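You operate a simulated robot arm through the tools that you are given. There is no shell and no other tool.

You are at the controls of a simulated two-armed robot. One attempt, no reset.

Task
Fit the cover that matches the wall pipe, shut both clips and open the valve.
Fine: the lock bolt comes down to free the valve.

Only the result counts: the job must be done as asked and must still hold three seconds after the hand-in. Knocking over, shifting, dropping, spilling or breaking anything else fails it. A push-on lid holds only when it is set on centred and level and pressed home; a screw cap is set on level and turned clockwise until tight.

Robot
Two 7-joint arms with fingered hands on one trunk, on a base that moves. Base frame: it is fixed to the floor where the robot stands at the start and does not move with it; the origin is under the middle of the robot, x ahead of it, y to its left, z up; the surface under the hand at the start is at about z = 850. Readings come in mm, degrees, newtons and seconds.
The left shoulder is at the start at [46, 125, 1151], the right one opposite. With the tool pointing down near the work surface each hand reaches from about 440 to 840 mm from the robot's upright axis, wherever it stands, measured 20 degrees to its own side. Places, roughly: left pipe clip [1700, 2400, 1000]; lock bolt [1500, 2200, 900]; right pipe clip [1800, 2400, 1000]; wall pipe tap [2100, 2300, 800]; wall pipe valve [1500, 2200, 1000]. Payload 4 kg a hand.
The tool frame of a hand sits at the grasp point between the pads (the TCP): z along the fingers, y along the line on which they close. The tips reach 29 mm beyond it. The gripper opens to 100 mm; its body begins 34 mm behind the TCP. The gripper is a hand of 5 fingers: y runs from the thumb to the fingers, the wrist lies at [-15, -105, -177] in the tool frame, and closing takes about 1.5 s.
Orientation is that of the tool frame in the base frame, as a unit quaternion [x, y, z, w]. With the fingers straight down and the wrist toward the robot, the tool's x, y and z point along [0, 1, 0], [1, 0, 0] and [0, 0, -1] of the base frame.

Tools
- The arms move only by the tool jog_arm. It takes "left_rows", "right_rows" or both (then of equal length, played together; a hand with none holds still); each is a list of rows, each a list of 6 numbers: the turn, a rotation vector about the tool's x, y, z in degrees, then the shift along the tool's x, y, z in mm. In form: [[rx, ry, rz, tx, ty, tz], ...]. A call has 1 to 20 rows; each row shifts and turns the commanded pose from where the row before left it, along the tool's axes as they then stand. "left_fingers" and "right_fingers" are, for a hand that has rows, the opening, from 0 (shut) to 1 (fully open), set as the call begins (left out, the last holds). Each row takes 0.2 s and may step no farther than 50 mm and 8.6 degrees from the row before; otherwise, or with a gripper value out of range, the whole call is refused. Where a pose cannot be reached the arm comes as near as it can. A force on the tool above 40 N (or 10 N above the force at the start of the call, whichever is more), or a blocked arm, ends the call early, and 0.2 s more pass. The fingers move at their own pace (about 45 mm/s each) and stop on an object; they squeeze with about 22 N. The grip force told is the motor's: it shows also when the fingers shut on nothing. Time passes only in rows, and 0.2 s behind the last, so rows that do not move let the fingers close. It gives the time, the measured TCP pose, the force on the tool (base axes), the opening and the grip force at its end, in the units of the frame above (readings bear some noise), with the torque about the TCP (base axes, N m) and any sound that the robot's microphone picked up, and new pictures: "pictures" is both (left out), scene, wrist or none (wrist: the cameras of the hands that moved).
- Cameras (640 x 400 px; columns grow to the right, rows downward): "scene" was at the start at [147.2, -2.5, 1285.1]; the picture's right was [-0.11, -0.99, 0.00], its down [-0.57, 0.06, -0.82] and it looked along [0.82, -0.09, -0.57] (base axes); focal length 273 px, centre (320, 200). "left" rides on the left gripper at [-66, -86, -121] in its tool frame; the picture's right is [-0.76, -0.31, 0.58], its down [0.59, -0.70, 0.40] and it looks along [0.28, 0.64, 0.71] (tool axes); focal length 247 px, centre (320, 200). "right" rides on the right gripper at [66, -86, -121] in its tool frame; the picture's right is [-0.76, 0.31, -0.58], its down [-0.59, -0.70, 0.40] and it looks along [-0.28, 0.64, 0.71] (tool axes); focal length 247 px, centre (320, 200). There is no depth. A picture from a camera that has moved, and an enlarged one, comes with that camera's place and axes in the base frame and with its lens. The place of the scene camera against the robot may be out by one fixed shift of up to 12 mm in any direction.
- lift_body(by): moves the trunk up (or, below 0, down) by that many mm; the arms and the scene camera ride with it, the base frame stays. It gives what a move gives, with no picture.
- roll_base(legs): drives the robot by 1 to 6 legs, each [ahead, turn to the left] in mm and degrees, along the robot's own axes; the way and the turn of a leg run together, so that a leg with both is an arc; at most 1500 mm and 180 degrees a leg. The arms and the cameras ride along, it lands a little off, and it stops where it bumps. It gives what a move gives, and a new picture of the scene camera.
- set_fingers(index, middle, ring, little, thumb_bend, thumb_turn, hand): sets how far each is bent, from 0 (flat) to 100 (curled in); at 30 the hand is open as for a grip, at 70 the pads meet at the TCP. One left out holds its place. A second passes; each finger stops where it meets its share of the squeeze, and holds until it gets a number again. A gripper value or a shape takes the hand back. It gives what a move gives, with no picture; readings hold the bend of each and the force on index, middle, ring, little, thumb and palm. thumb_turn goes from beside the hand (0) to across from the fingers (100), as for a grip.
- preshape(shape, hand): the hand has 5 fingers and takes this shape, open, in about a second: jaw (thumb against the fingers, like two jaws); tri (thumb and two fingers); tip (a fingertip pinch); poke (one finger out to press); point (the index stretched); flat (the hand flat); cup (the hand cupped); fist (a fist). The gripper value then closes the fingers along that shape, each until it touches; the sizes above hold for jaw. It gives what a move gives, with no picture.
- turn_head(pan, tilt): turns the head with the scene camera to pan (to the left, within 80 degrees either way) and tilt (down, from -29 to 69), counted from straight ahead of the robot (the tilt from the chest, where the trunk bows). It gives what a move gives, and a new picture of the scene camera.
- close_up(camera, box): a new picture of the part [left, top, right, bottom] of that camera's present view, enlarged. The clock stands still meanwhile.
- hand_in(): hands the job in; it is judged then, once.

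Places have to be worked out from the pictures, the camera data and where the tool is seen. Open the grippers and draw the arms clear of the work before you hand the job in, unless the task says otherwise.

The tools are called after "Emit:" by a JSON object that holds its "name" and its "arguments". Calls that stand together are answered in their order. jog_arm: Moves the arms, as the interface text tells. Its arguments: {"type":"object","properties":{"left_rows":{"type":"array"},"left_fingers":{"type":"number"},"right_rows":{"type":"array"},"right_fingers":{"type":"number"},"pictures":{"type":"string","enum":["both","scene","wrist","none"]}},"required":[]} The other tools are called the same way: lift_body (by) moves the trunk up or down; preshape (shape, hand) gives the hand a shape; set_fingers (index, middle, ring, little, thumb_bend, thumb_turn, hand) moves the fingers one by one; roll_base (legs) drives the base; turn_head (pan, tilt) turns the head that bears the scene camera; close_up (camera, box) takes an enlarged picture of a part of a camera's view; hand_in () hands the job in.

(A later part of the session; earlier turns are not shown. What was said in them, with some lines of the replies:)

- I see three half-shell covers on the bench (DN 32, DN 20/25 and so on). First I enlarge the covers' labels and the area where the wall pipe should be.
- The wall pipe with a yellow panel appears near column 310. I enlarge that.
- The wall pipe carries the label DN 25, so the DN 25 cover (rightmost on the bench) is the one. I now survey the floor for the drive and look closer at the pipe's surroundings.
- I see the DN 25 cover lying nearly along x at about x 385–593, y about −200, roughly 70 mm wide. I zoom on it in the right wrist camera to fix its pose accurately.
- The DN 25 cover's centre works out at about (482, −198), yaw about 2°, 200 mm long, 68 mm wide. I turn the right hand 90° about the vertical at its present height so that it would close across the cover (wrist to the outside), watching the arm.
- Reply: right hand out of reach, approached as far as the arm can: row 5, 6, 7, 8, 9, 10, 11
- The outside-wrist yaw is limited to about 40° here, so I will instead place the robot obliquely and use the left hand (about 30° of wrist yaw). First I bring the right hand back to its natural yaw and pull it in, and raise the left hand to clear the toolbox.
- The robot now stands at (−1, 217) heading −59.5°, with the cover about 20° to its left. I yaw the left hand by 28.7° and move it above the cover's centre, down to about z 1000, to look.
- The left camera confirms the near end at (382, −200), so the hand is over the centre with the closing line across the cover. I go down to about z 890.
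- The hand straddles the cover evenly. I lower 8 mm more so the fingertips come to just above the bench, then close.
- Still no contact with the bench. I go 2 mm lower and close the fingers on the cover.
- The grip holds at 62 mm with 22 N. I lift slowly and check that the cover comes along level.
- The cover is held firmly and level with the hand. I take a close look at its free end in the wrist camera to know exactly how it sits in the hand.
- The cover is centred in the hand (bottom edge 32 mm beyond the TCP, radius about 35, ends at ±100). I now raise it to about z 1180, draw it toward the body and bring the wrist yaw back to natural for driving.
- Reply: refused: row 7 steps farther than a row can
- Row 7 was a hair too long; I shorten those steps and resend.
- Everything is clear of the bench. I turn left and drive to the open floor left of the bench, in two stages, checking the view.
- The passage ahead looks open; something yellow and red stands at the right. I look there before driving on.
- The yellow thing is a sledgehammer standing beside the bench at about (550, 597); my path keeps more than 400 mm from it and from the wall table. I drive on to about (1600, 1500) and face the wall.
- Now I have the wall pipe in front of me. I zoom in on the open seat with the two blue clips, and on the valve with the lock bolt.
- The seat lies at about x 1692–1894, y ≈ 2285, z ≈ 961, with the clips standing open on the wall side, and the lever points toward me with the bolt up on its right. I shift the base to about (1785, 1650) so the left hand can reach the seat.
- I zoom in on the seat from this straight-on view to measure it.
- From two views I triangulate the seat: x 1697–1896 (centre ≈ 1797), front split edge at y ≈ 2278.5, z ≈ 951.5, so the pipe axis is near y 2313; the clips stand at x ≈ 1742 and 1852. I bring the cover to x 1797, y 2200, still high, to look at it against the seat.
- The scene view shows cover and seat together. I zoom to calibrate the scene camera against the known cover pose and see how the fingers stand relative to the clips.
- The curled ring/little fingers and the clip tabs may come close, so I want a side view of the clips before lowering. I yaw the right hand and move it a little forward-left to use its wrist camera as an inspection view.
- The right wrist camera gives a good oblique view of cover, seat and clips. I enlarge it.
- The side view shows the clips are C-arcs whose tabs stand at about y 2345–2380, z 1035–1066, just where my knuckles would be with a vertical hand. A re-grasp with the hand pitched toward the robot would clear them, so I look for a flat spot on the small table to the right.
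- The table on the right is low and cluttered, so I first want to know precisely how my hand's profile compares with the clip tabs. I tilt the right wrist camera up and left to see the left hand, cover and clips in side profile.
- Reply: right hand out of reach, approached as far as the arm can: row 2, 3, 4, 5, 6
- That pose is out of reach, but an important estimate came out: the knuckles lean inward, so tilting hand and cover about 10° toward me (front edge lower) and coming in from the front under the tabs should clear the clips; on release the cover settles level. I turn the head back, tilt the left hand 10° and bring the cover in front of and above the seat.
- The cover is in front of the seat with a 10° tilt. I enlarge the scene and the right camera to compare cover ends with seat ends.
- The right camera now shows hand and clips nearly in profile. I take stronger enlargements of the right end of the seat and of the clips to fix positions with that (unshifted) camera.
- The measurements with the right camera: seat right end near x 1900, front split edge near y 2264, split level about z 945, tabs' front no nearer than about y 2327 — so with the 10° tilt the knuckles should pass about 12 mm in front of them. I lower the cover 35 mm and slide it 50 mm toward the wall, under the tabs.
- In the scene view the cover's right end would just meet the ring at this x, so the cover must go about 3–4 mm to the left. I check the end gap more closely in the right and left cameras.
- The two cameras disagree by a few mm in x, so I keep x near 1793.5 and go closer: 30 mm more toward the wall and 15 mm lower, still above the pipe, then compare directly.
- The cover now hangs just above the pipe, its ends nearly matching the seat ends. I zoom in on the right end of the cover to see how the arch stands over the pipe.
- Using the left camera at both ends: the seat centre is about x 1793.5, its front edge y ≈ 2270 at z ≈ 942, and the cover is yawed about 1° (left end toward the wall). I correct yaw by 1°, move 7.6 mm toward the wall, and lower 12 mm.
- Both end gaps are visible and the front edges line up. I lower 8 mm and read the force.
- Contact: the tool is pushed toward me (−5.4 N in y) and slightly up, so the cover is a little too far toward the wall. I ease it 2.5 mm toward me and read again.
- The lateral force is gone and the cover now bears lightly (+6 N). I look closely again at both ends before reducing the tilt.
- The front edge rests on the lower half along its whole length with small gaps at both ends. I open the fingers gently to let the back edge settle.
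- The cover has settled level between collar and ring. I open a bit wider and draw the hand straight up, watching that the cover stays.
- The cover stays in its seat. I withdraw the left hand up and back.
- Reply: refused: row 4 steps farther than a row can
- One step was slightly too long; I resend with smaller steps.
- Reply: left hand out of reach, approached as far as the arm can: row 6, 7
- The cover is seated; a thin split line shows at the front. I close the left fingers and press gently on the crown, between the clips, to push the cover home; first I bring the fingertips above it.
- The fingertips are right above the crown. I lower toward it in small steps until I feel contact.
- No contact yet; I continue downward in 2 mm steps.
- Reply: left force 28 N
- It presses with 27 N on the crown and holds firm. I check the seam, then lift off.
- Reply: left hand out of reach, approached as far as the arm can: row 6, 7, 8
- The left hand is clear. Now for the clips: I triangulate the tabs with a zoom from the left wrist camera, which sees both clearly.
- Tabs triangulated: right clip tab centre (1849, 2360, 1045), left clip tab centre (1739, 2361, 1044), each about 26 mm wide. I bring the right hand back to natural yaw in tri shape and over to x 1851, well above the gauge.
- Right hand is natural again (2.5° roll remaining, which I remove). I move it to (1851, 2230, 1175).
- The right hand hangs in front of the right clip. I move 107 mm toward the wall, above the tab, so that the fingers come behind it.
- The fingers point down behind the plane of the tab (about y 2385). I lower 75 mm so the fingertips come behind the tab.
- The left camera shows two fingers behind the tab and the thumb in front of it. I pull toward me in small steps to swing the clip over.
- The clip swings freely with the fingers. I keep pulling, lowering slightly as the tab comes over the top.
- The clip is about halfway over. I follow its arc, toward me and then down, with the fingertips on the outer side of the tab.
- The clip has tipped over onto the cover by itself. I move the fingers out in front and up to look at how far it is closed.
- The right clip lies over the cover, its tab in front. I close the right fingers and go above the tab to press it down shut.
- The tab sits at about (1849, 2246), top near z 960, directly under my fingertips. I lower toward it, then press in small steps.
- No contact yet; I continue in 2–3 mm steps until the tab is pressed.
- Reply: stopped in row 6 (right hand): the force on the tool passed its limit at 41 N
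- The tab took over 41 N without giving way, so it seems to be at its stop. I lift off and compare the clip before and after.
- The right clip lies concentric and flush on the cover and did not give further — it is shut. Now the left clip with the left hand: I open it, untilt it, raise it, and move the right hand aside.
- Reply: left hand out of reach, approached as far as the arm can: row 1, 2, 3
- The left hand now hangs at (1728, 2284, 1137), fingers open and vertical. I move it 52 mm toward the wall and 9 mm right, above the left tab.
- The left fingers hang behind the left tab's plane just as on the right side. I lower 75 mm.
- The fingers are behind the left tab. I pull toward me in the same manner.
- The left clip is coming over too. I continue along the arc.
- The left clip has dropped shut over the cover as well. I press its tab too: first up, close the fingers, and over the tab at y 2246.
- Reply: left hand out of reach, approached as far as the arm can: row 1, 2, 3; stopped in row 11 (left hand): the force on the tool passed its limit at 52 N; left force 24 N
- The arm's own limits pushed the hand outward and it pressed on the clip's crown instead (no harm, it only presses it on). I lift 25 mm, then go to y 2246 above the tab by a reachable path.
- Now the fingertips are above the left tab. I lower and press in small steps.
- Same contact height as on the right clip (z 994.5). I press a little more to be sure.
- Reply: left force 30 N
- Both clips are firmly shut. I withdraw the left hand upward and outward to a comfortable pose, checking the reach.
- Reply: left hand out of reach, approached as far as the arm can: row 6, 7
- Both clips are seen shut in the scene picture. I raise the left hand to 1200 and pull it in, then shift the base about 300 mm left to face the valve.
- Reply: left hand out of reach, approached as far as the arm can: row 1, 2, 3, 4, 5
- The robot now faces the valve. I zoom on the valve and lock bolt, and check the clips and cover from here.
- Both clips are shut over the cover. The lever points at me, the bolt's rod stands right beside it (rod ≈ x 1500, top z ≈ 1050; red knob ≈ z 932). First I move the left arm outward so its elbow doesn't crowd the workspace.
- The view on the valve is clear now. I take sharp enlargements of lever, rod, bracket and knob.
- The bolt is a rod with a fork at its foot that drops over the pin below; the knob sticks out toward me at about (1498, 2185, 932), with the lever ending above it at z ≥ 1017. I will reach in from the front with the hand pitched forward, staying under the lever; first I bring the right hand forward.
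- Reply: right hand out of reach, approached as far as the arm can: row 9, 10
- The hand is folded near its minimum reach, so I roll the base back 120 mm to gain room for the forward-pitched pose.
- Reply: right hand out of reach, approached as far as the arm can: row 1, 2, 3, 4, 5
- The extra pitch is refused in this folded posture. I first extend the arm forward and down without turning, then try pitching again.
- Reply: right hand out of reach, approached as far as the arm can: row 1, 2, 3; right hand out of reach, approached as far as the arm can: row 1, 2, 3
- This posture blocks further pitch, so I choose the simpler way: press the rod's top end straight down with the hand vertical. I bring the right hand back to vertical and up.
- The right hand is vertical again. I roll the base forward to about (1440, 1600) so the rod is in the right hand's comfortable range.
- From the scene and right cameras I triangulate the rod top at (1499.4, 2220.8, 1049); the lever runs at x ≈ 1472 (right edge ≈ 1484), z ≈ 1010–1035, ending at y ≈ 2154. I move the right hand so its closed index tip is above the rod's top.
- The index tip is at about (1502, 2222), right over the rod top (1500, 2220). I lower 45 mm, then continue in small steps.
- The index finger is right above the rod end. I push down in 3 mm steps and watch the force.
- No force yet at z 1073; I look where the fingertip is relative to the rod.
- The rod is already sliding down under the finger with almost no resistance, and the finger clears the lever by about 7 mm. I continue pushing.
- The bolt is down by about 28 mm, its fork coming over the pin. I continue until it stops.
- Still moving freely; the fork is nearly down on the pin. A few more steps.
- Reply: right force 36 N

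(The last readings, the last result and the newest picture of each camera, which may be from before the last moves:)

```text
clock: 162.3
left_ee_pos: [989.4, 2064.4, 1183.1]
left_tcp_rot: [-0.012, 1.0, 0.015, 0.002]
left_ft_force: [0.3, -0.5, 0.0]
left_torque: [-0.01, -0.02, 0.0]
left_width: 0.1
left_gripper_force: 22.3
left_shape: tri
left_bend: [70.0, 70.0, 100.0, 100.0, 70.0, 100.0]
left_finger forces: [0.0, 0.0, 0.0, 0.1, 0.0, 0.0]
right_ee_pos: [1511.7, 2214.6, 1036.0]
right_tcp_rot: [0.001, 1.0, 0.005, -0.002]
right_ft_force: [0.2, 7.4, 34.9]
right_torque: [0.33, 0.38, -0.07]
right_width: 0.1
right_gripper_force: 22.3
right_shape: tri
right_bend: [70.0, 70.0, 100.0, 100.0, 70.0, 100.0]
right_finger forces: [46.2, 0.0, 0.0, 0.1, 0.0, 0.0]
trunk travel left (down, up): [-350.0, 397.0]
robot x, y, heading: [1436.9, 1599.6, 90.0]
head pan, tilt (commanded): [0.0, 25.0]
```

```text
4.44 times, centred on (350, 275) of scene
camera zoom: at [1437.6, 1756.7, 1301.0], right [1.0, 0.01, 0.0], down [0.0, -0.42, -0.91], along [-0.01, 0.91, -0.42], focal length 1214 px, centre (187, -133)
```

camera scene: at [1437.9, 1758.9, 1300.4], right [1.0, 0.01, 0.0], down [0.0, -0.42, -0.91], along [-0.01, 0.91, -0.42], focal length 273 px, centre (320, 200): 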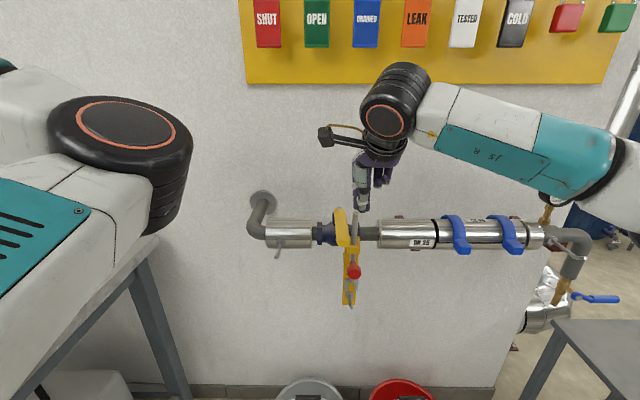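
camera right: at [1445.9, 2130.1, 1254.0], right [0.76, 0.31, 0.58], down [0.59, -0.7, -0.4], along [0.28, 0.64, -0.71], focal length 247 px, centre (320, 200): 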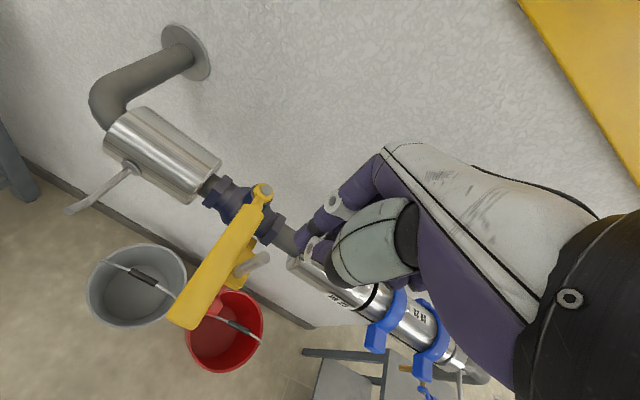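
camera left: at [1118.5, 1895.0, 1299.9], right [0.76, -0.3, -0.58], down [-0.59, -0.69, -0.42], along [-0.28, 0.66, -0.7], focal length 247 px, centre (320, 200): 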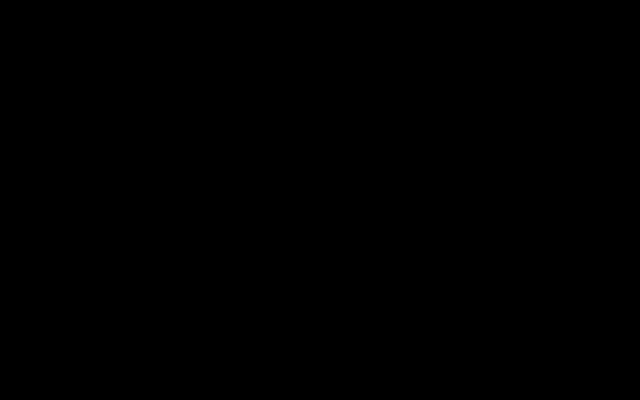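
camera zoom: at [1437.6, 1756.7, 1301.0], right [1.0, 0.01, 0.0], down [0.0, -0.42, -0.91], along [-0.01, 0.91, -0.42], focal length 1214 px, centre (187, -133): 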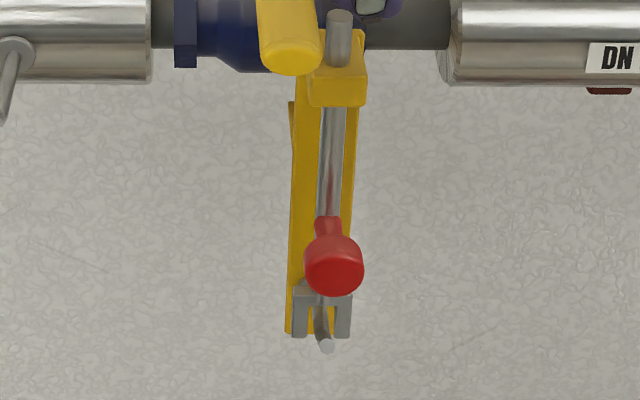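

The bolt has bottomed on its pin (35 N), its top now below the lever. I lift the hand straight up and go around to the left side of the lever's end.

Emit:
{"name": "jog_arm", "arguments": {"right_rows": [[0, 0, 0, 0, 0, -15], [0, 0, 0, 0, 0, -30], [0, 0, 0, 0, 0, -35], [0, 0, 0, 25, -16, 0], [0, 0, 0, 30, -18, 0], [0, 0, 0, 23, -15, 0], [0, 0, 0, 0, 0, 0]]}}

Emit:
{"name": "close_up", "arguments": {"camera": "scene", "box": [290, 140, 400, 320]}}

Emit:
{"name": "close_up", "arguments": {"camera": "right", "box": [180, 120, 420, 340]}}

```text
clock: 163.9
left_ee_pos: [988.7, 2066.5, 1182.6]
left_tcp_rot: [-0.012, 1.0, 0.014, 0.001]
left_ft_force: [-0.1, -0.8, 0.1]
left_torque: [-0.04, 0.0, 0.02]
left_width: 0.1
left_gripper_force: 22.3
left_shape: tri
left_bend: [70.0, 70.0, 100.0, 100.0, 70.0, 100.0]
left_finger forces: [0.0, 0.1, 0.0, 0.1, 0.0, 0.1]
right_ee_pos: [1434.8, 2165.9, 1108.8]
right_tcp_rot: [0.0, 1.0, -0.002, 0.0]
right_ft_force: [0.9, -0.4, 0.0]
right_torque: [0.0, 0.0, 0.01]
right_width: 0.0
right_gripper_force: 22.1
right_shape: tri
right_bend: [70.0, 70.0, 100.0, 100.0, 70.0, 100.0]
right_finger forces: [0.1, 0.1, 0.0, 0.0, 0.0, 0.0]
trunk travel left (down, up): [-350.0, 397.0]
robot x, y, heading: [1436.5, 1602.2, 90.7]
head pan, tilt (commanded): [0.0, 25.0]
camera scene: at [1438.2, 1759.0, 1300.3], right [1.0, 0.01, 0.0], down [0.0, -0.42, -0.91], along [-0.01, 0.91, -0.42], focal length 273 px, centre (320, 200)
camera right: at [1368.5, 2080.1, 1229.5], right [0.76, 0.31, 0.58], down [0.59, -0.7, -0.4], along [0.28, 0.64, -0.71], focal length 247 px, centre (320, 200)
```

scene: 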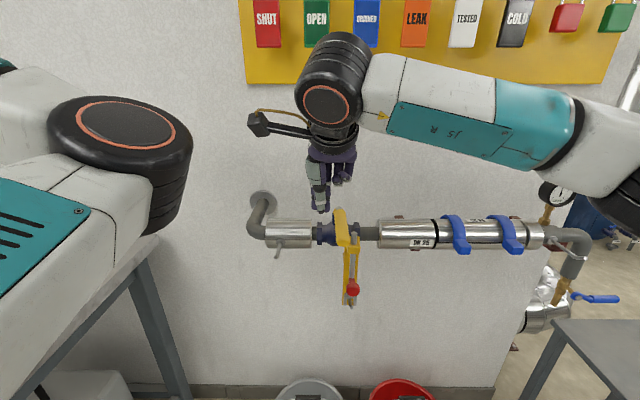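
right: 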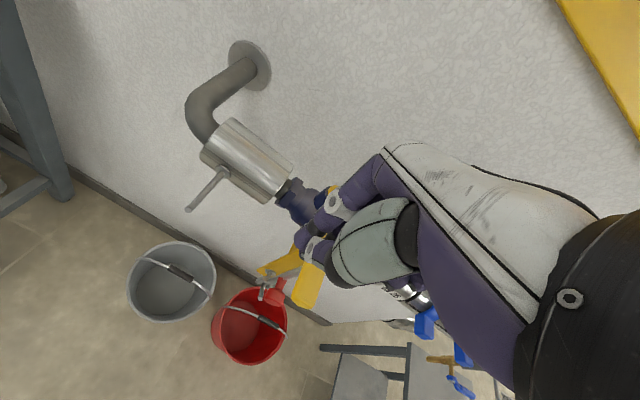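

```text
2.22 times, centred on (345, 230) of scene
camera zoom: at [1438.2, 1759.0, 1300.3], right [1.0, 0.01, 0.0], down [0.0, -0.42, -0.91], along [-0.01, 0.91, -0.42], focal length 607 px, centre (264, 133)
```

zoom: 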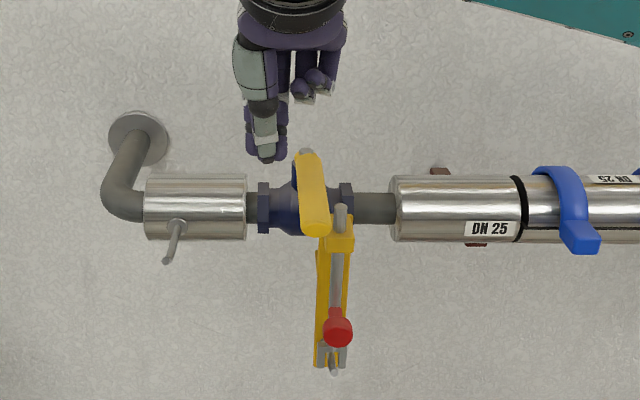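

```text
1.82 times, centred on (300, 230) of right
camera zoom: at [1368.5, 2080.1, 1229.5], right [0.76, 0.31, 0.58], down [0.59, -0.7, -0.4], along [0.28, 0.64, -0.71], focal length 449 px, centre (356, 146)
```

zoom: 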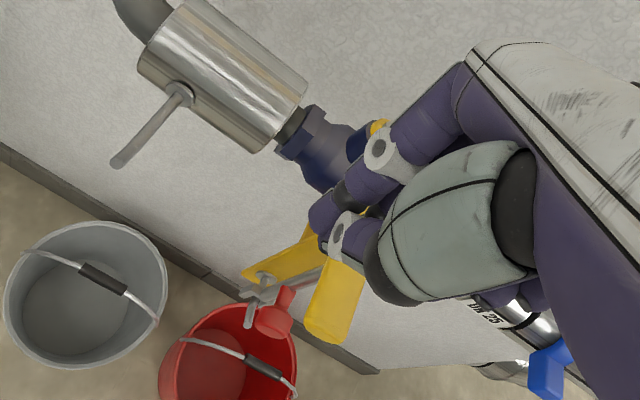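

The bolt stays down. I lower the hand 74 mm on the left side of the lever, keeping a gap of about 8 mm.

Emit:
{"name": "jog_arm", "arguments": {"right_rows": [[0, 0, 0, 1, 3, 20], [0, 0, 0, 1, 3, 20], [0, 0, 0, 0, 0, 20], [0, 0, 0, 0, 0, 14], [0, 0, 0, 0, 0, 0]]}}

Emit:
{"name": "close_up", "arguments": {"camera": "scene", "box": [290, 140, 400, 320]}}

Emit:
{"name": "close_up", "arguments": {"camera": "right", "box": [180, 120, 420, 340]}}

```text
clock: 165.1
left_ee_pos: [988.2, 2066.3, 1182.5]
left_tcp_rot: [-0.012, 1.0, 0.014, 0.001]
left_ft_force: [-0.7, 0.8, 0.2]
left_torque: [-0.01, 0.02, -0.01]
left_width: 0.3
left_gripper_force: 21.8
left_shape: tri
left_bend: [70.0, 70.0, 100.0, 100.0, 70.0, 100.0]
left_finger forces: [0.1, 0.1, 0.0, 0.1, 0.0, 0.0]
right_ee_pos: [1432.4, 2170.9, 1034.3]
right_tcp_rot: [0.001, 1.0, -0.002, 0.0]
right_ft_force: [-0.7, -0.4, 0.4]
right_torque: [-0.01, 0.01, -0.01]
right_width: 0.2
right_gripper_force: 22.4
right_shape: tri
right_bend: [70.0, 70.0, 100.0, 100.0, 70.0, 100.0]
right_finger forces: [0.0, 0.1, 0.0, 0.0, 0.0, 0.1]
trunk travel left (down, up): [-350.0, 397.0]
robot x, y, heading: [1437.1, 1602.2, 90.7]
head pan, tilt (commanded): [0.0, 25.0]
camera scene: at [1437.9, 1758.9, 1300.4], right [1.0, 0.01, 0.0], down [0.0, -0.42, -0.91], along [-0.01, 0.91, -0.42], focal length 273 px, centre (320, 200)
camera right: at [1367.3, 2086.8, 1155.2], right [0.76, 0.31, 0.58], down [0.59, -0.7, -0.4], along [0.28, 0.64, -0.71], focal length 247 px, centre (320, 200)
```

scene: 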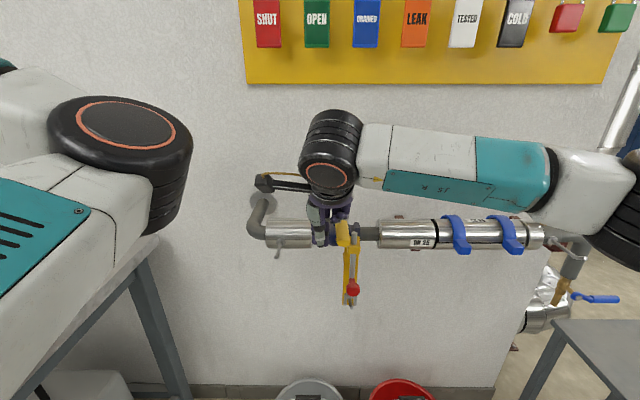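
right: 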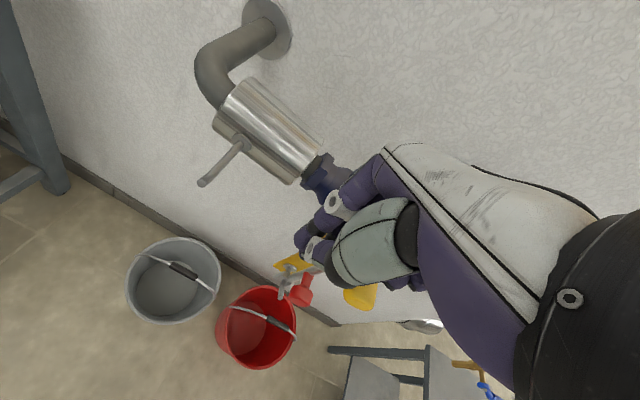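

```text
2.22 times, centred on (345, 230) of scene
camera zoom: at [1437.9, 1758.9, 1300.4], right [1.0, 0.01, 0.0], down [0.0, -0.42, -0.91], along [-0.01, 0.91, -0.42], focal length 607 px, centre (264, 133)
```

zoom: 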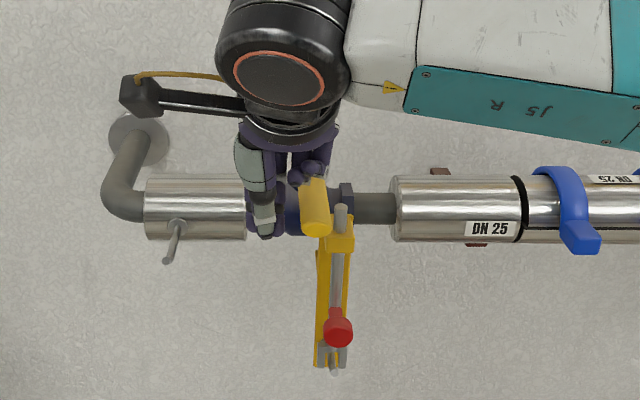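

```text
1.82 times, centred on (300, 230) of right
camera zoom: at [1367.3, 2086.8, 1155.2], right [0.76, 0.31, 0.58], down [0.59, -0.7, -0.4], along [0.28, 0.64, -0.71], focal length 449 px, centre (356, 146)
```

zoom: 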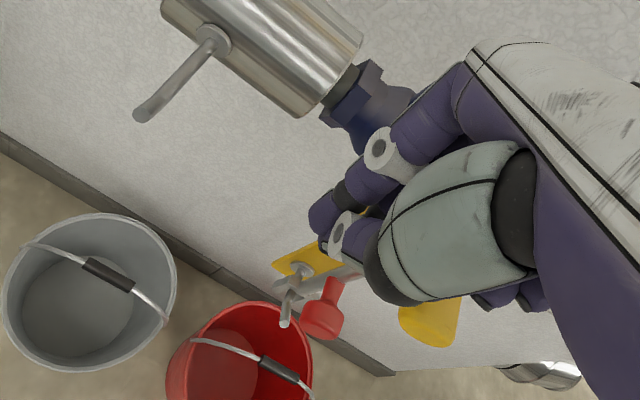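

The fingers stand left of the lever with no contact force. I push the lever to the right along its arc, first about 20°.

Emit:
{"name": "jog_arm", "arguments": {"right_rows": [[0, 0, 0, -11.6, 0, 0], [0, 0, 0, -11.2, -1.5, 0], [0, 0, 0, -11.2, -1.5, 0], [0, 0, 0, -11.3, 0.5, 0], [0, 0, 0, -11.3, 0.5, 0], [0, 0, 0, 0, 0, 0]], "pictures": "scene"}}

Emit:
{"name": "close_up", "arguments": {"camera": "scene", "box": [290, 140, 400, 320]}}

```text
clock: 166.5
left_ee_pos: [987.9, 2066.8, 1183.1]
left_tcp_rot: [-0.012, 1.0, 0.014, 0.002]
left_ft_force: [0.4, 0.4, 0.0]
left_torque: [-0.01, -0.01, 0.01]
left_width: 0.1
left_gripper_force: 22.1
left_shape: tri
left_bend: [70.0, 70.0, 100.0, 100.0, 70.0, 100.0]
left_finger forces: [0.0, 0.1, 0.0, 0.0, 0.0, 0.1]
right_ee_pos: [1489.7, 2169.3, 1035.5]
right_tcp_rot: [0.0, 1.0, -0.001, 0.001]
right_ft_force: [-4.1, 0.3, 1.8]
right_torque: [0.01, -0.01, 0.09]
right_width: 0.0
right_gripper_force: 21.9
right_shape: tri
right_bend: [70.0, 70.0, 100.0, 100.0, 70.0, 100.0]
right_finger forces: [0.0, 3.6, 0.1, 0.0, 0.1, 0.0]
trunk travel left (down, up): [-350.0, 397.0]
robot x, y, heading: [1438.6, 1602.6, 90.4]
head pan, tilt (commanded): [0.0, 25.0]
camera scene: at [1437.5, 1758.9, 1300.4], right [1.0, 0.01, 0.0], down [0.0, -0.42, -0.91], along [-0.01, 0.91, -0.42], focal length 273 px, centre (320, 200)
```

scene: 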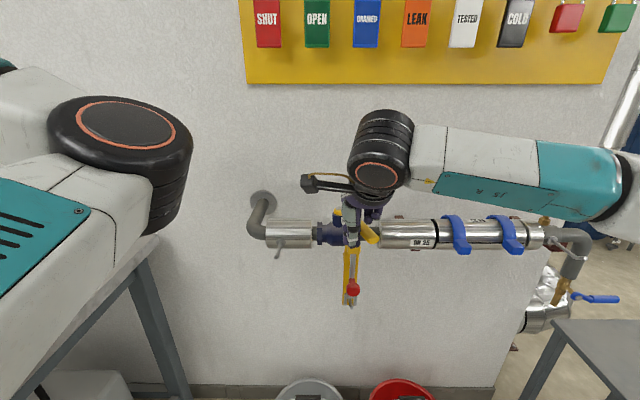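

```text
2.22 times, centred on (345, 230) of scene
camera zoom: at [1437.5, 1758.9, 1300.4], right [1.0, 0.01, 0.0], down [0.0, -0.42, -0.91], along [-0.01, 0.91, -0.42], focal length 607 px, centre (264, 133)
```

zoom: 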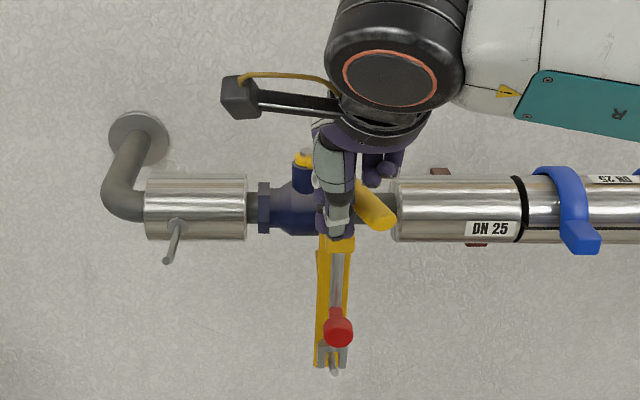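

The lever swings freely over the lowered bolt. I continue along the arc.

Emit:
{"name": "jog_arm", "arguments": {"right_rows": [[0, 0, 0, -10.8, 2.3, 0], [0, 0, 0, -10.8, 2.4, 0], [0, 0, 0, -10.4, 4.3, 0], [0, 0, 0, -10.4, 4.4, 0], [0, 0, 0, -9.6, 6.1, 0], [0, 0, 0, -9.6, 6.2, 0], [0, 0, 0, -8.3, 7.6, 0], [0, 0, 0, -8.3, 7.7, 0], [0, 0, 0, 0, 0, 0]], "pictures": "scene"}}

Emit:
{"name": "close_up", "arguments": {"camera": "scene", "box": [290, 160, 450, 290]}}

Emit:
{"name": "close_up", "arguments": {"camera": "right", "box": [120, 120, 420, 340]}}

```text
clock: 168.5
left_ee_pos: [989.2, 2066.4, 1182.4]
left_tcp_rot: [-0.013, 1.0, 0.013, 0.001]
left_ft_force: [-0.2, -0.4, 0.3]
left_torque: [0.0, -0.01, -0.02]
left_width: 0.0
left_gripper_force: 22.2
left_shape: tri
left_bend: [70.0, 70.0, 100.0, 100.0, 70.0, 100.0]
left_finger forces: [0.1, 0.0, 0.0, 0.0, 0.1, 0.1]
right_ee_pos: [1569.4, 2210.0, 1035.7]
right_tcp_rot: [0.002, 1.0, -0.001, 0.001]
right_ft_force: [-1.9, -2.7, 2.8]
right_torque: [0.08, -0.06, 0.02]
right_width: 0.1
right_gripper_force: 21.9
right_shape: tri
right_bend: [70.0, 70.0, 100.0, 100.0, 70.0, 100.0]
right_finger forces: [0.0, 4.3, 0.0, 0.0, 0.0, 0.0]
trunk travel left (down, up): [-350.0, 397.0]
robot x, y, heading: [1437.2, 1604.4, 90.3]
head pan, tilt (commanded): [0.0, 25.0]
camera scene: at [1437.6, 1758.3, 1300.4], right [1.0, 0.01, 0.0], down [0.0, -0.42, -0.91], along [-0.01, 0.91, -0.42], focal length 273 px, centre (320, 200)
```

scene: 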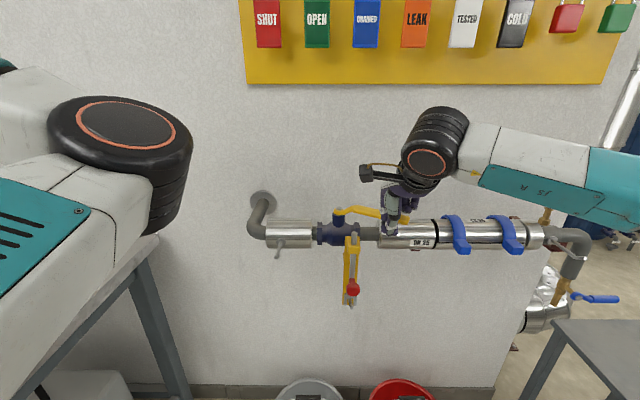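

```text
3.08 times, centred on (370, 225) of scene
camera zoom: at [1437.6, 1758.3, 1300.4], right [1.0, 0.01, 0.0], down [0.0, -0.42, -0.91], along [-0.01, 0.91, -0.42], focal length 840 px, centre (166, 123)
```

zoom: 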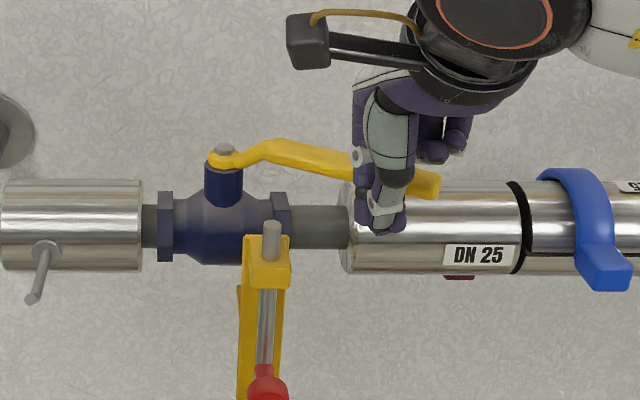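

```text
1.82 times, centred on (270, 230) of right
camera zoom: at [1501.9, 2125.9, 1155.1], right [0.76, 0.31, 0.58], down [0.59, -0.71, -0.4], along [0.29, 0.64, -0.71], focal length 449 px, centre (411, 146)
```

zoom: 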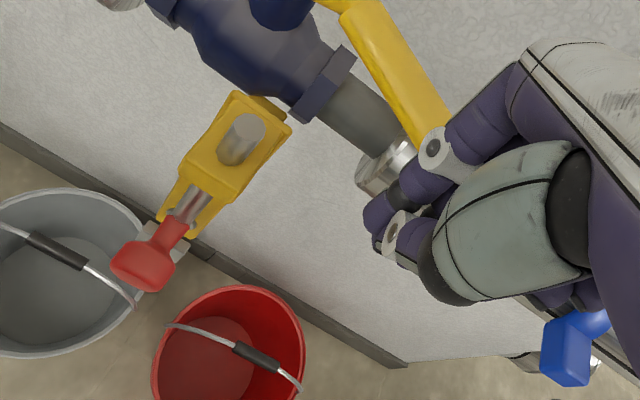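

The lever is about three quarters round. I keep pushing it toward the wall, onto the line of the pipe.

Emit:
{"name": "jog_arm", "arguments": {"right_rows": [[0, 0, 0, -6.2, 9.1, 0], [0, 0, 0, -6.2, 9.1, 0], [0, 0, 0, -5.2, 10, 0], [0, 0, 0, -5.2, 10, 0], [0, 0, 0, 0, 0, 0]], "pictures": "scene"}}

Emit:
{"name": "close_up", "arguments": {"camera": "scene", "box": [290, 160, 450, 290]}}

```text
clock: 169.7
left_ee_pos: [987.8, 2064.9, 1182.7]
left_tcp_rot: [-0.012, 1.0, 0.014, 0.002]
left_ft_force: [0.5, -0.8, -0.7]
left_torque: [0.03, 0.02, 0.01]
left_width: 0.0
left_gripper_force: 22.0
left_shape: tri
left_bend: [70.0, 70.0, 100.0, 100.0, 70.0, 100.0]
left_finger forces: [0.1, 0.0, 0.1, 0.0, 0.1, 0.0]
right_ee_pos: [1590.8, 2249.3, 1033.7]
right_tcp_rot: [0.001, 1.0, 0.0, 0.001]
right_ft_force: [-1.3, -2.5, 5.0]
right_torque: [0.1, -0.06, 0.04]
right_width: 0.0
right_gripper_force: 22.7
right_shape: tri
right_bend: [70.0, 70.0, 100.0, 100.0, 70.0, 100.0]
right_finger forces: [0.0, 5.9, 0.0, 0.0, 0.0, 0.0]
trunk travel left (down, up): [-350.0, 397.0]
robot x, y, heading: [1436.0, 1601.6, 90.6]
head pan, tilt (commanded): [0.0, 25.0]
camera scene: at [1437.7, 1757.9, 1300.5], right [1.0, 0.01, 0.0], down [0.0, -0.42, -0.91], along [-0.01, 0.91, -0.42], focal length 273 px, centre (320, 200)
```

scene: 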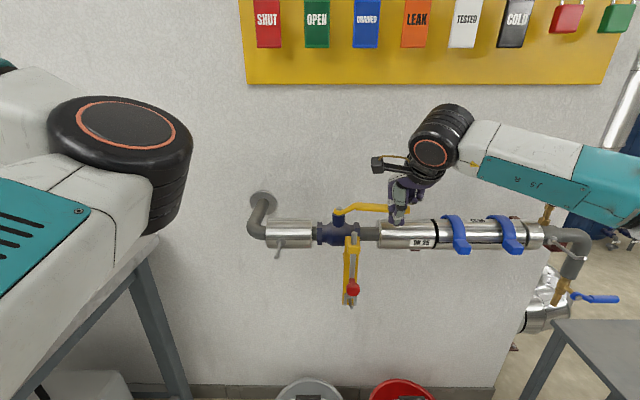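

```text
3.08 times, centred on (370, 225) of scene
camera zoom: at [1437.7, 1757.9, 1300.5], right [1.0, 0.01, 0.0], down [0.0, -0.42, -0.91], along [-0.01, 0.91, -0.42], focal length 840 px, centre (166, 123)
```

zoom: 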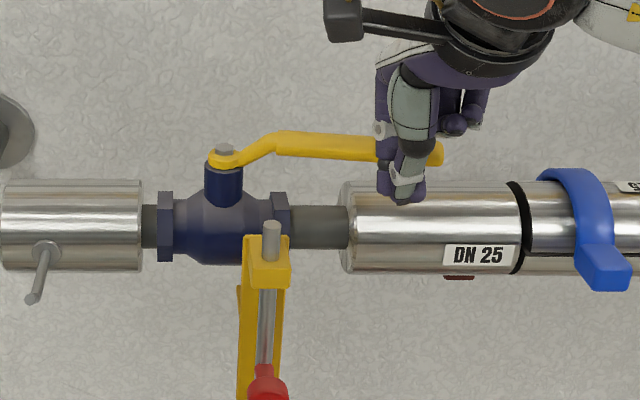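

The lever is nearly parallel to the pipe; a few more degrees remain. I push on until it meets its stop.

Emit:
{"name": "jog_arm", "arguments": {"right_rows": [[0, 0, 0, -2, 5.5, 0], [0, 0, 0, -2, 5.5, 0], [0, 0, 0, -1, 5, 0], [0, 0, 0, 0, 4, 0], [0, 0, 0, 0, 0, 0]], "pictures": "none"}}

Emit:
{"name": "close_up", "arguments": {"camera": "scene", "box": [290, 160, 450, 290]}}

```text
clock: 170.9
left_ee_pos: [987.0, 2065.1, 1182.7]
left_tcp_rot: [-0.012, 1.0, 0.014, 0.002]
left_ft_force: [-0.1, 0.0, -0.6]
left_torque: [-0.02, -0.08, 0.03]
left_width: 0.0
left_gripper_force: 21.9
left_shape: tri
left_bend: [70.0, 70.0, 100.0, 100.0, 70.0, 100.0]
left_finger forces: [0.0, 0.0, 0.0, 0.0, 0.0, 0.1]
right_ee_pos: [1595.2, 2269.8, 1034.4]
right_tcp_rot: [0.001, 1.0, -0.001, 0.0]
right_ft_force: [-0.3, -4.8, 2.4]
right_torque: [0.07, 0.0, -0.01]
right_width: 0.0
right_gripper_force: 22.0
right_shape: tri
right_bend: [70.0, 70.0, 100.0, 100.0, 70.0, 100.0]
right_finger forces: [0.1, 5.9, 0.0, 0.1, 0.0, 0.1]
trunk travel left (down, up): [-350.0, 397.0]
robot x, y, heading: [1439.1, 1601.2, 90.4]
head pan, tilt (commanded): [0.0, 25.0]
```

```text
3.08 times, centred on (370, 225) of scene
camera zoom: at [1437.6, 1757.9, 1300.5], right [1.0, 0.01, 0.0], down [0.0, -0.42, -0.91], along [-0.01, 0.91, -0.42], focal length 840 px, centre (166, 123)
```

zoom: 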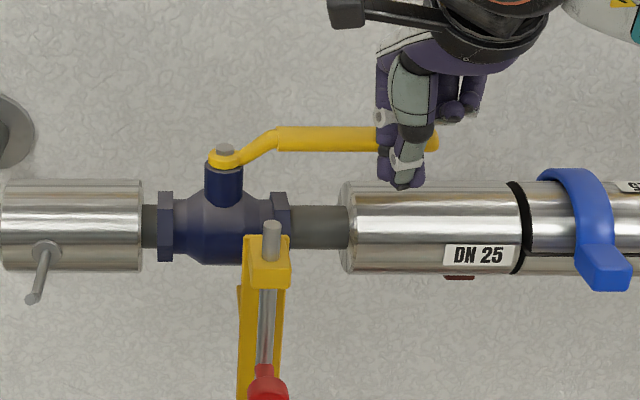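

Almost parallel now, still no stop felt. I push a few more millimetres until the force rises.

Emit:
{"name": "jog_arm", "arguments": {"right_rows": [[0, 0, 0, 0, 3, 0], [0, 0, 0, 0, 3, 0], [0, 0, 0, 0, 3, 0], [0, 0, 0, 0, 0, 0]], "pictures": "none"}}

Emit:
{"name": "close_up", "arguments": {"camera": "scene", "box": [290, 160, 450, 290]}}

```text
clock: 171.9
left_ee_pos: [988.4, 2063.6, 1182.2]
left_tcp_rot: [-0.011, 1.0, 0.016, 0.001]
left_ft_force: [0.5, 0.1, 0.2]
left_torque: [0.02, -0.01, 0.01]
left_width: 0.1
left_gripper_force: 22.3
left_shape: tri
left_bend: [70.0, 70.0, 100.0, 100.0, 70.0, 100.0]
left_finger forces: [0.0, 0.1, 0.1, 0.0, 0.0, 0.0]
right_ee_pos: [1595.1, 2277.5, 1037.7]
right_tcp_rot: [0.0, 1.0, 0.001, 0.0]
right_ft_force: [2.0, -7.7, 8.4]
right_torque: [0.08, -0.05, -0.05]
right_width: 0.0
right_gripper_force: 21.9
right_shape: tri
right_bend: [70.0, 70.0, 100.0, 100.0, 70.0, 100.0]
right_finger forces: [3.4, 12.7, 0.1, 0.0, 0.0, 0.0]
trunk travel left (down, up): [-350.0, 397.0]
robot x, y, heading: [1438.1, 1604.2, 90.6]
head pan, tilt (commanded): [0.0, 25.0]
```

```text
3.08 times, centred on (370, 225) of scene
camera zoom: at [1437.9, 1757.2, 1300.6], right [1.0, 0.01, 0.0], down [0.0, -0.42, -0.91], along [-0.01, 0.91, -0.42], focal length 840 px, centre (166, 123)
```

zoom: 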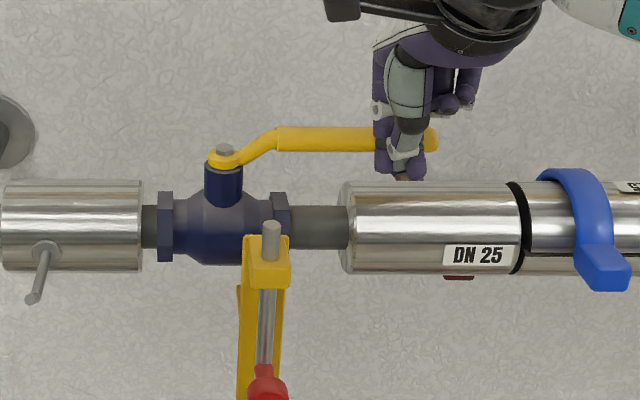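

The force rises and the finger begins to ride up, so the lever seems at its stop. I back off and measure the lever's angle from two views.

Emit:
{"name": "jog_arm", "arguments": {"right_rows": [[0, 0, 0, 0, -12, 0], [0, 0, 0, 0, -15, -10], [0, 0, 0, 0, -10, -30], [0, 0, 0, 0, -10, -35], [0, 0, 0, -20, -20, -10], [0, 0, 0, -25, -20, 0], [0, 0, 0, 0, 0, 0]]}}

Emit:
{"name": "close_up", "arguments": {"camera": "scene", "box": [310, 170, 430, 260]}}

Emit:
{"name": "close_up", "arguments": {"camera": "right", "box": [120, 40, 400, 260]}}

```text
clock: 173.5
left_ee_pos: [988.4, 2066.4, 1182.0]
left_tcp_rot: [-0.012, 1.0, 0.014, 0.002]
left_ft_force: [-0.5, -0.7, 0.1]
left_torque: [-0.04, 0.01, 0.01]
left_width: 0.2
left_gripper_force: 21.6
left_shape: tri
left_bend: [70.0, 70.0, 100.0, 100.0, 70.0, 100.0]
left_finger forces: [0.0, 0.1, 0.0, 0.1, 0.0, 0.0]
right_ee_pos: [1639.2, 2191.1, 1119.8]
right_tcp_rot: [-0.001, 1.0, -0.001, 0.0]
right_ft_force: [0.6, 0.2, 0.7]
right_torque: [0.02, 0.01, 0.02]
right_width: 0.1
right_gripper_force: 22.0
right_shape: tri
right_bend: [70.0, 70.0, 100.0, 100.0, 70.0, 100.0]
right_finger forces: [0.0, 0.1, 0.0, 0.1, 0.1, 0.0]
trunk travel left (down, up): [-350.0, 397.0]
robot x, y, heading: [1438.0, 1598.1, 90.7]
head pan, tilt (commanded): [0.0, 25.0]
camera scene: at [1437.7, 1759.1, 1300.3], right [1.0, 0.01, 0.0], down [0.0, -0.42, -0.91], along [-0.01, 0.91, -0.42], focal length 273 px, centre (320, 200)
camera right: at [1573.6, 2105.1, 1240.2], right [0.76, 0.31, 0.58], down [0.59, -0.7, -0.4], along [0.28, 0.64, -0.71], focal length 247 px, centre (320, 200)
```

scene: 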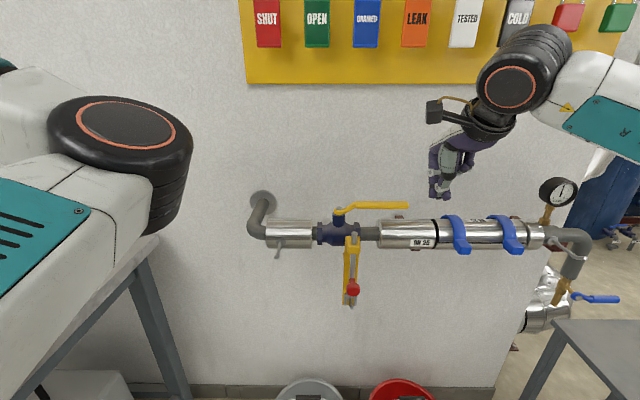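
right: 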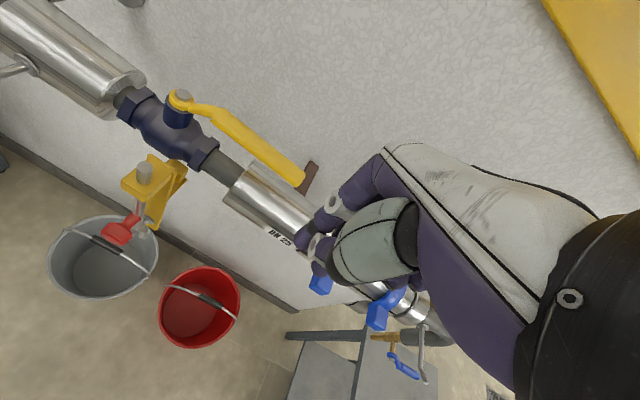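

```text
4.44 times, centred on (370, 215) of scene
camera zoom: at [1437.7, 1759.1, 1300.3], right [1.0, 0.01, 0.0], down [0.0, -0.42, -0.91], along [-0.01, 0.91, -0.42], focal length 1214 px, centre (98, 133)
```

zoom: 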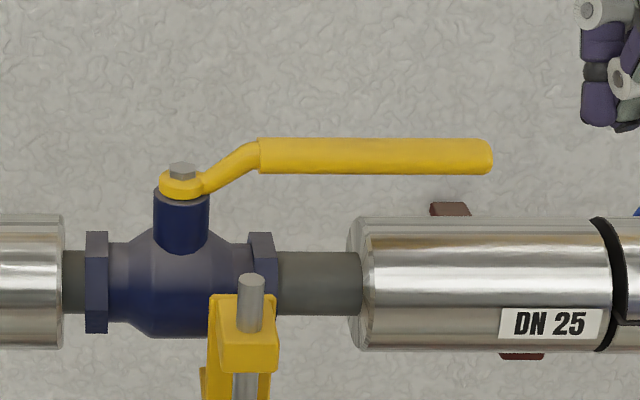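

```text
1.82 times, centred on (260, 150) of right
camera zoom: at [1573.6, 2105.1, 1240.2], right [0.76, 0.31, 0.58], down [0.59, -0.7, -0.4], along [0.28, 0.64, -0.71], focal length 449 px, centre (429, 291)
```

zoom: 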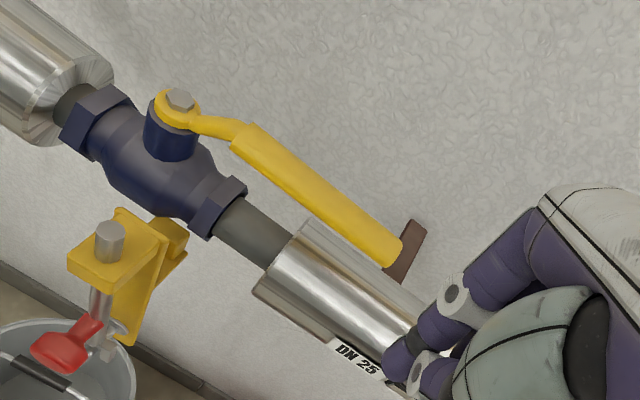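

The lever lies parallel to the pipe and did not move further under 8 N, so the valve is open at its stop; the bolt stays down. I draw the right arm back and up and open both hands.

Emit:
{"name": "jog_arm", "arguments": {"right_rows": [[0, 0, 0, -10, -10, -25], [0, 0, 0, -15, -20, -25], [0, 0, 0, -15, -30, -15], [0, 0, 0, 0, -30, 0], [0, 0, 0, 0, -25, 0], [0, 0, 0, 0, 0, 0]], "left_rows": [[0, 0, 0, 0, 0, 0], [0, 0, 0, 0, 0, 0], [0, 0, 0, 0, 0, 0], [0, 0, 0, 0, 0, 0], [0, 0, 0, 0, 0, 0], [0, 0, 0, 0, 0, 0]], "left_fingers": 1, "right_fingers": 1, "pictures": "scene"}}

Emit:
{"name": "roll_base", "arguments": {"legs": [[-250, 0]]}}

Emit:
{"name": "turn_head", "arguments": {"pan": -25, "tilt": 20}}

```text
clock: 174.9
left_ee_pos: [988.8, 2067.1, 1182.5]
left_tcp_rot: [-0.012, 1.0, 0.014, 0.002]
left_ft_force: [0.4, 0.0, 0.5]
left_torque: [0.02, 0.0, 0.01]
left_width: 99.8
left_gripper_force: 0.1
left_shape: tri
left_bend: [30.0, 30.0, 99.0, 100.0, 30.0, 98.0]
left_finger forces: [0.0, 0.0, 0.0, 0.1, 0.0, 0.1]
right_ee_pos: [1680.8, 2074.9, 1184.9]
right_tcp_rot: [0.0, 1.0, -0.001, 0.0]
right_ft_force: [-0.7, 0.3, 1.2]
right_torque: [0.01, -0.01, 0.0]
right_width: 99.7
right_gripper_force: 0.1
right_shape: tri
right_bend: [30.0, 30.0, 99.0, 99.0, 30.0, 98.0]
right_finger forces: [0.0, 0.1, 0.0, 0.0, 0.0, 0.1]
trunk travel left (down, up): [-350.0, 397.0]
robot x, y, heading: [1434.2, 1600.7, 90.3]
head pan, tilt (commanded): [0.0, 25.0]
camera scene: at [1437.9, 1759.1, 1300.3], right [1.0, 0.01, 0.0], down [0.0, -0.42, -0.91], along [-0.01, 0.91, -0.42], focal length 273 px, centre (320, 200)
```

scene: 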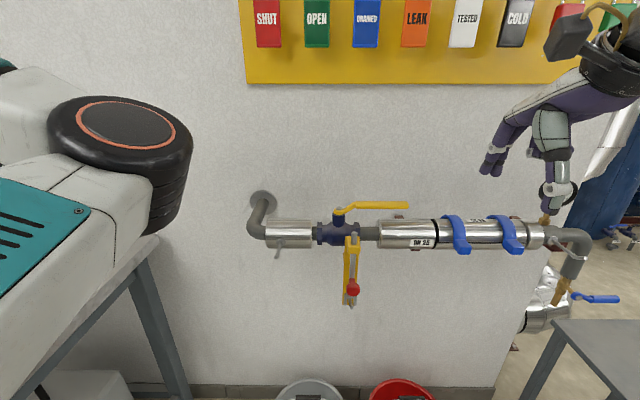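

```text
clock: 176.7
left_ee_pos: [992.2, 1816.8, 1182.1]
left_tcp_rot: [-0.011, 1.0, 0.014, 0.002]
left_ft_force: [0.2, -0.9, 0.0]
left_torque: [0.02, 0.0, -0.02]
left_width: 100.0
left_gripper_force: 0.2
left_shape: tri
left_bend: [30.0, 30.0, 99.0, 100.0, 30.0, 98.0]
left_finger forces: [0.0, 0.0, 0.0, 0.1, 0.0, 0.0]
right_ee_pos: [1683.8, 1821.3, 1185.3]
right_tcp_rot: [0.001, 1.0, -0.001, -0.001]
right_ft_force: [-0.7, -0.5, 1.0]
right_torque: [0.03, 0.04, -0.01]
right_width: 100.0
right_gripper_force: 0.0
right_shape: tri
right_bend: [30.0, 30.0, 99.0, 99.0, 30.0, 98.0]
right_finger forces: [0.0, 0.0, 0.0, 0.1, 0.1, 0.0]
trunk travel left (down, up): [-350.0, 397.0]
robot x, y, heading: [1437.4, 1351.9, 90.2]
head pan, tilt (commanded): [0.0, 25.0]
camera scene: at [1440.5, 1506.7, 1300.5], right [1.0, 0.0, 0.0], down [0.0, -0.42, -0.91], along [0.0, 0.91, -0.42], focal length 273 px, centre (320, 200)
```

scene: 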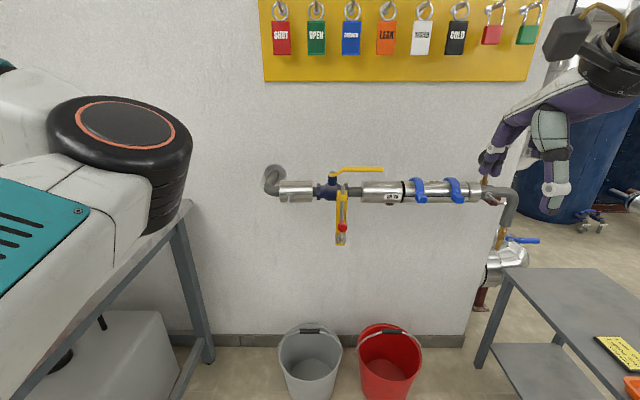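

```text
clock: 177.6
left_ee_pos: [992.3, 1815.9, 1181.8]
left_tcp_rot: [-0.011, 1.0, 0.015, 0.001]
left_ft_force: [-1.3, 0.2, 0.6]
left_torque: [-0.03, -0.02, 0.0]
left_width: 99.7
left_gripper_force: 0.0
left_shape: tri
left_bend: [30.0, 30.0, 99.0, 100.0, 30.0, 98.0]
left_finger forces: [0.1, 0.1, 0.0, 0.0, 0.0, 0.0]
right_ee_pos: [1683.8, 1823.5, 1185.1]
right_tcp_rot: [0.001, 1.0, 0.0, 0.0]
right_ft_force: [-0.8, 0.1, 0.2]
right_torque: [-0.02, -0.02, -0.06]
right_width: 100.1
right_gripper_force: 0.2
right_shape: tri
right_bend: [30.0, 30.0, 99.0, 99.0, 30.0, 98.0]
right_finger forces: [0.0, 0.1, 0.0, 0.0, 0.1, 0.0]
trunk travel left (down, up): [-350.0, 397.0]
robot x, y, heading: [1436.1, 1350.8, 90.3]
head pan, tilt (commanded): [-25.0, 20.0]
camera scene: at [1479.8, 1500.1, 1308.4], right [0.91, -0.42, 0.0], down [-0.14, -0.31, -0.94], along [0.39, 0.85, -0.34], focal length 273 px, centre (320, 200)
```

scene: 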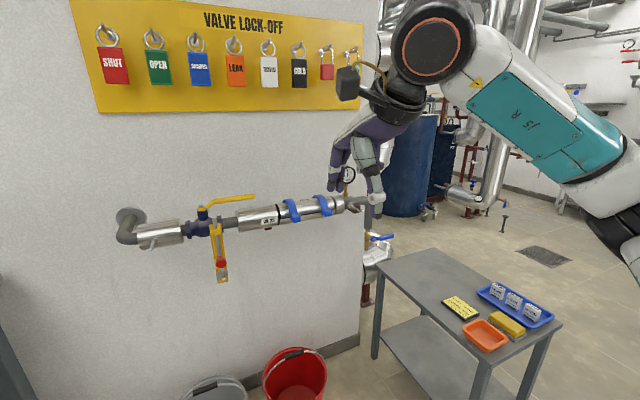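

Everything is clear of the pipe. I check the final state closely: cover seam, both clips, lever and bolt.

Emit:
{"name": "close_up", "arguments": {"camera": "scene", "box": [225, 180, 375, 250]}}

Emit:
{"name": "close_up", "arguments": {"camera": "scene", "box": [170, 180, 270, 300]}}

```text
4.27 times, centred on (300, 215) of scene
camera zoom: at [1479.8, 1500.1, 1308.4], right [0.91, -0.42, 0.0], down [-0.14, -0.31, -0.94], along [0.39, 0.85, -0.34], focal length 1165 px, centre (405, 136)
```

zoom: 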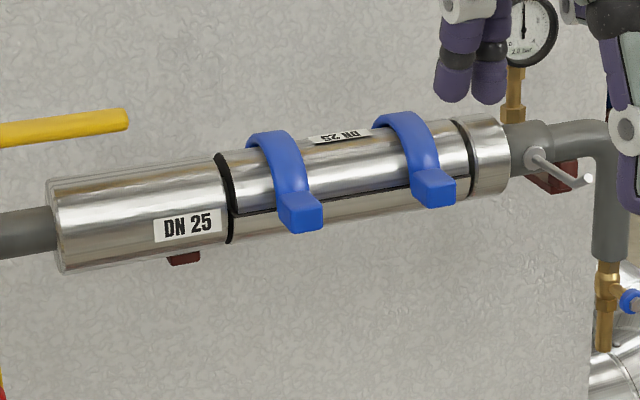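

```text
3.33 times, centred on (220, 240) of scene
camera zoom: at [1479.8, 1500.1, 1308.4], right [0.91, -0.42, 0.0], down [-0.14, -0.31, -0.94], along [0.39, 0.85, -0.34], focal length 910 px, centre (653, 67)
```

zoom: 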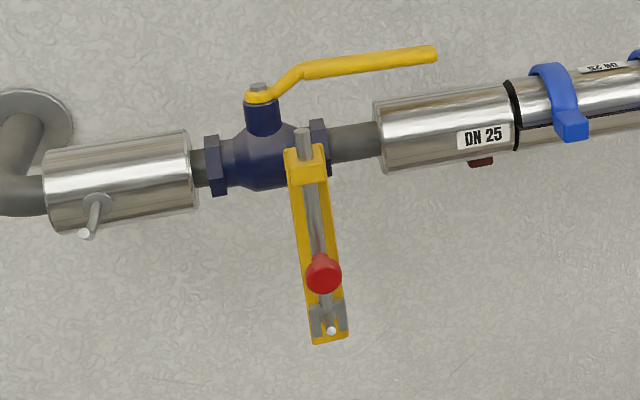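

The DN 25 cover sits level between collar and ring, both clips are shut, the bolt is down and the lever lies parallel to the pipe. Both grippers are open and the arms clear, so I hand the job in.

Emit:
{"name": "hand_in", "arguments": {}}

```text
The job is handed in.
```

The job is handed in; I have no verdict on it. Here is how I left things:

- **Cover:** the DN 25 cover, matching the label on the wall pipe, sits level on the pipe with small gaps at both ends. I pressed its top with about 27 N. A thin dark split line, about 2 mm, still showed along the front edge after pressing. I took it as the normal seam, but could not confirm it.
- **Clips:** both are folded over the cover and lie flush on it. Pressing the left tab to about 30 N and the right to about 41 N did not move either any further.
- **Bolt:** pushed down until it stopped on its pin, and it stayed there.
- **Valve:** the lever is turned about 90° and lies parallel to the pipe. It did not move further under a light push of about 8 N, so I took that as its open stop.

Nothing else was bumped or moved that I could see. Both hands are open and the arms are clear of the pipe.
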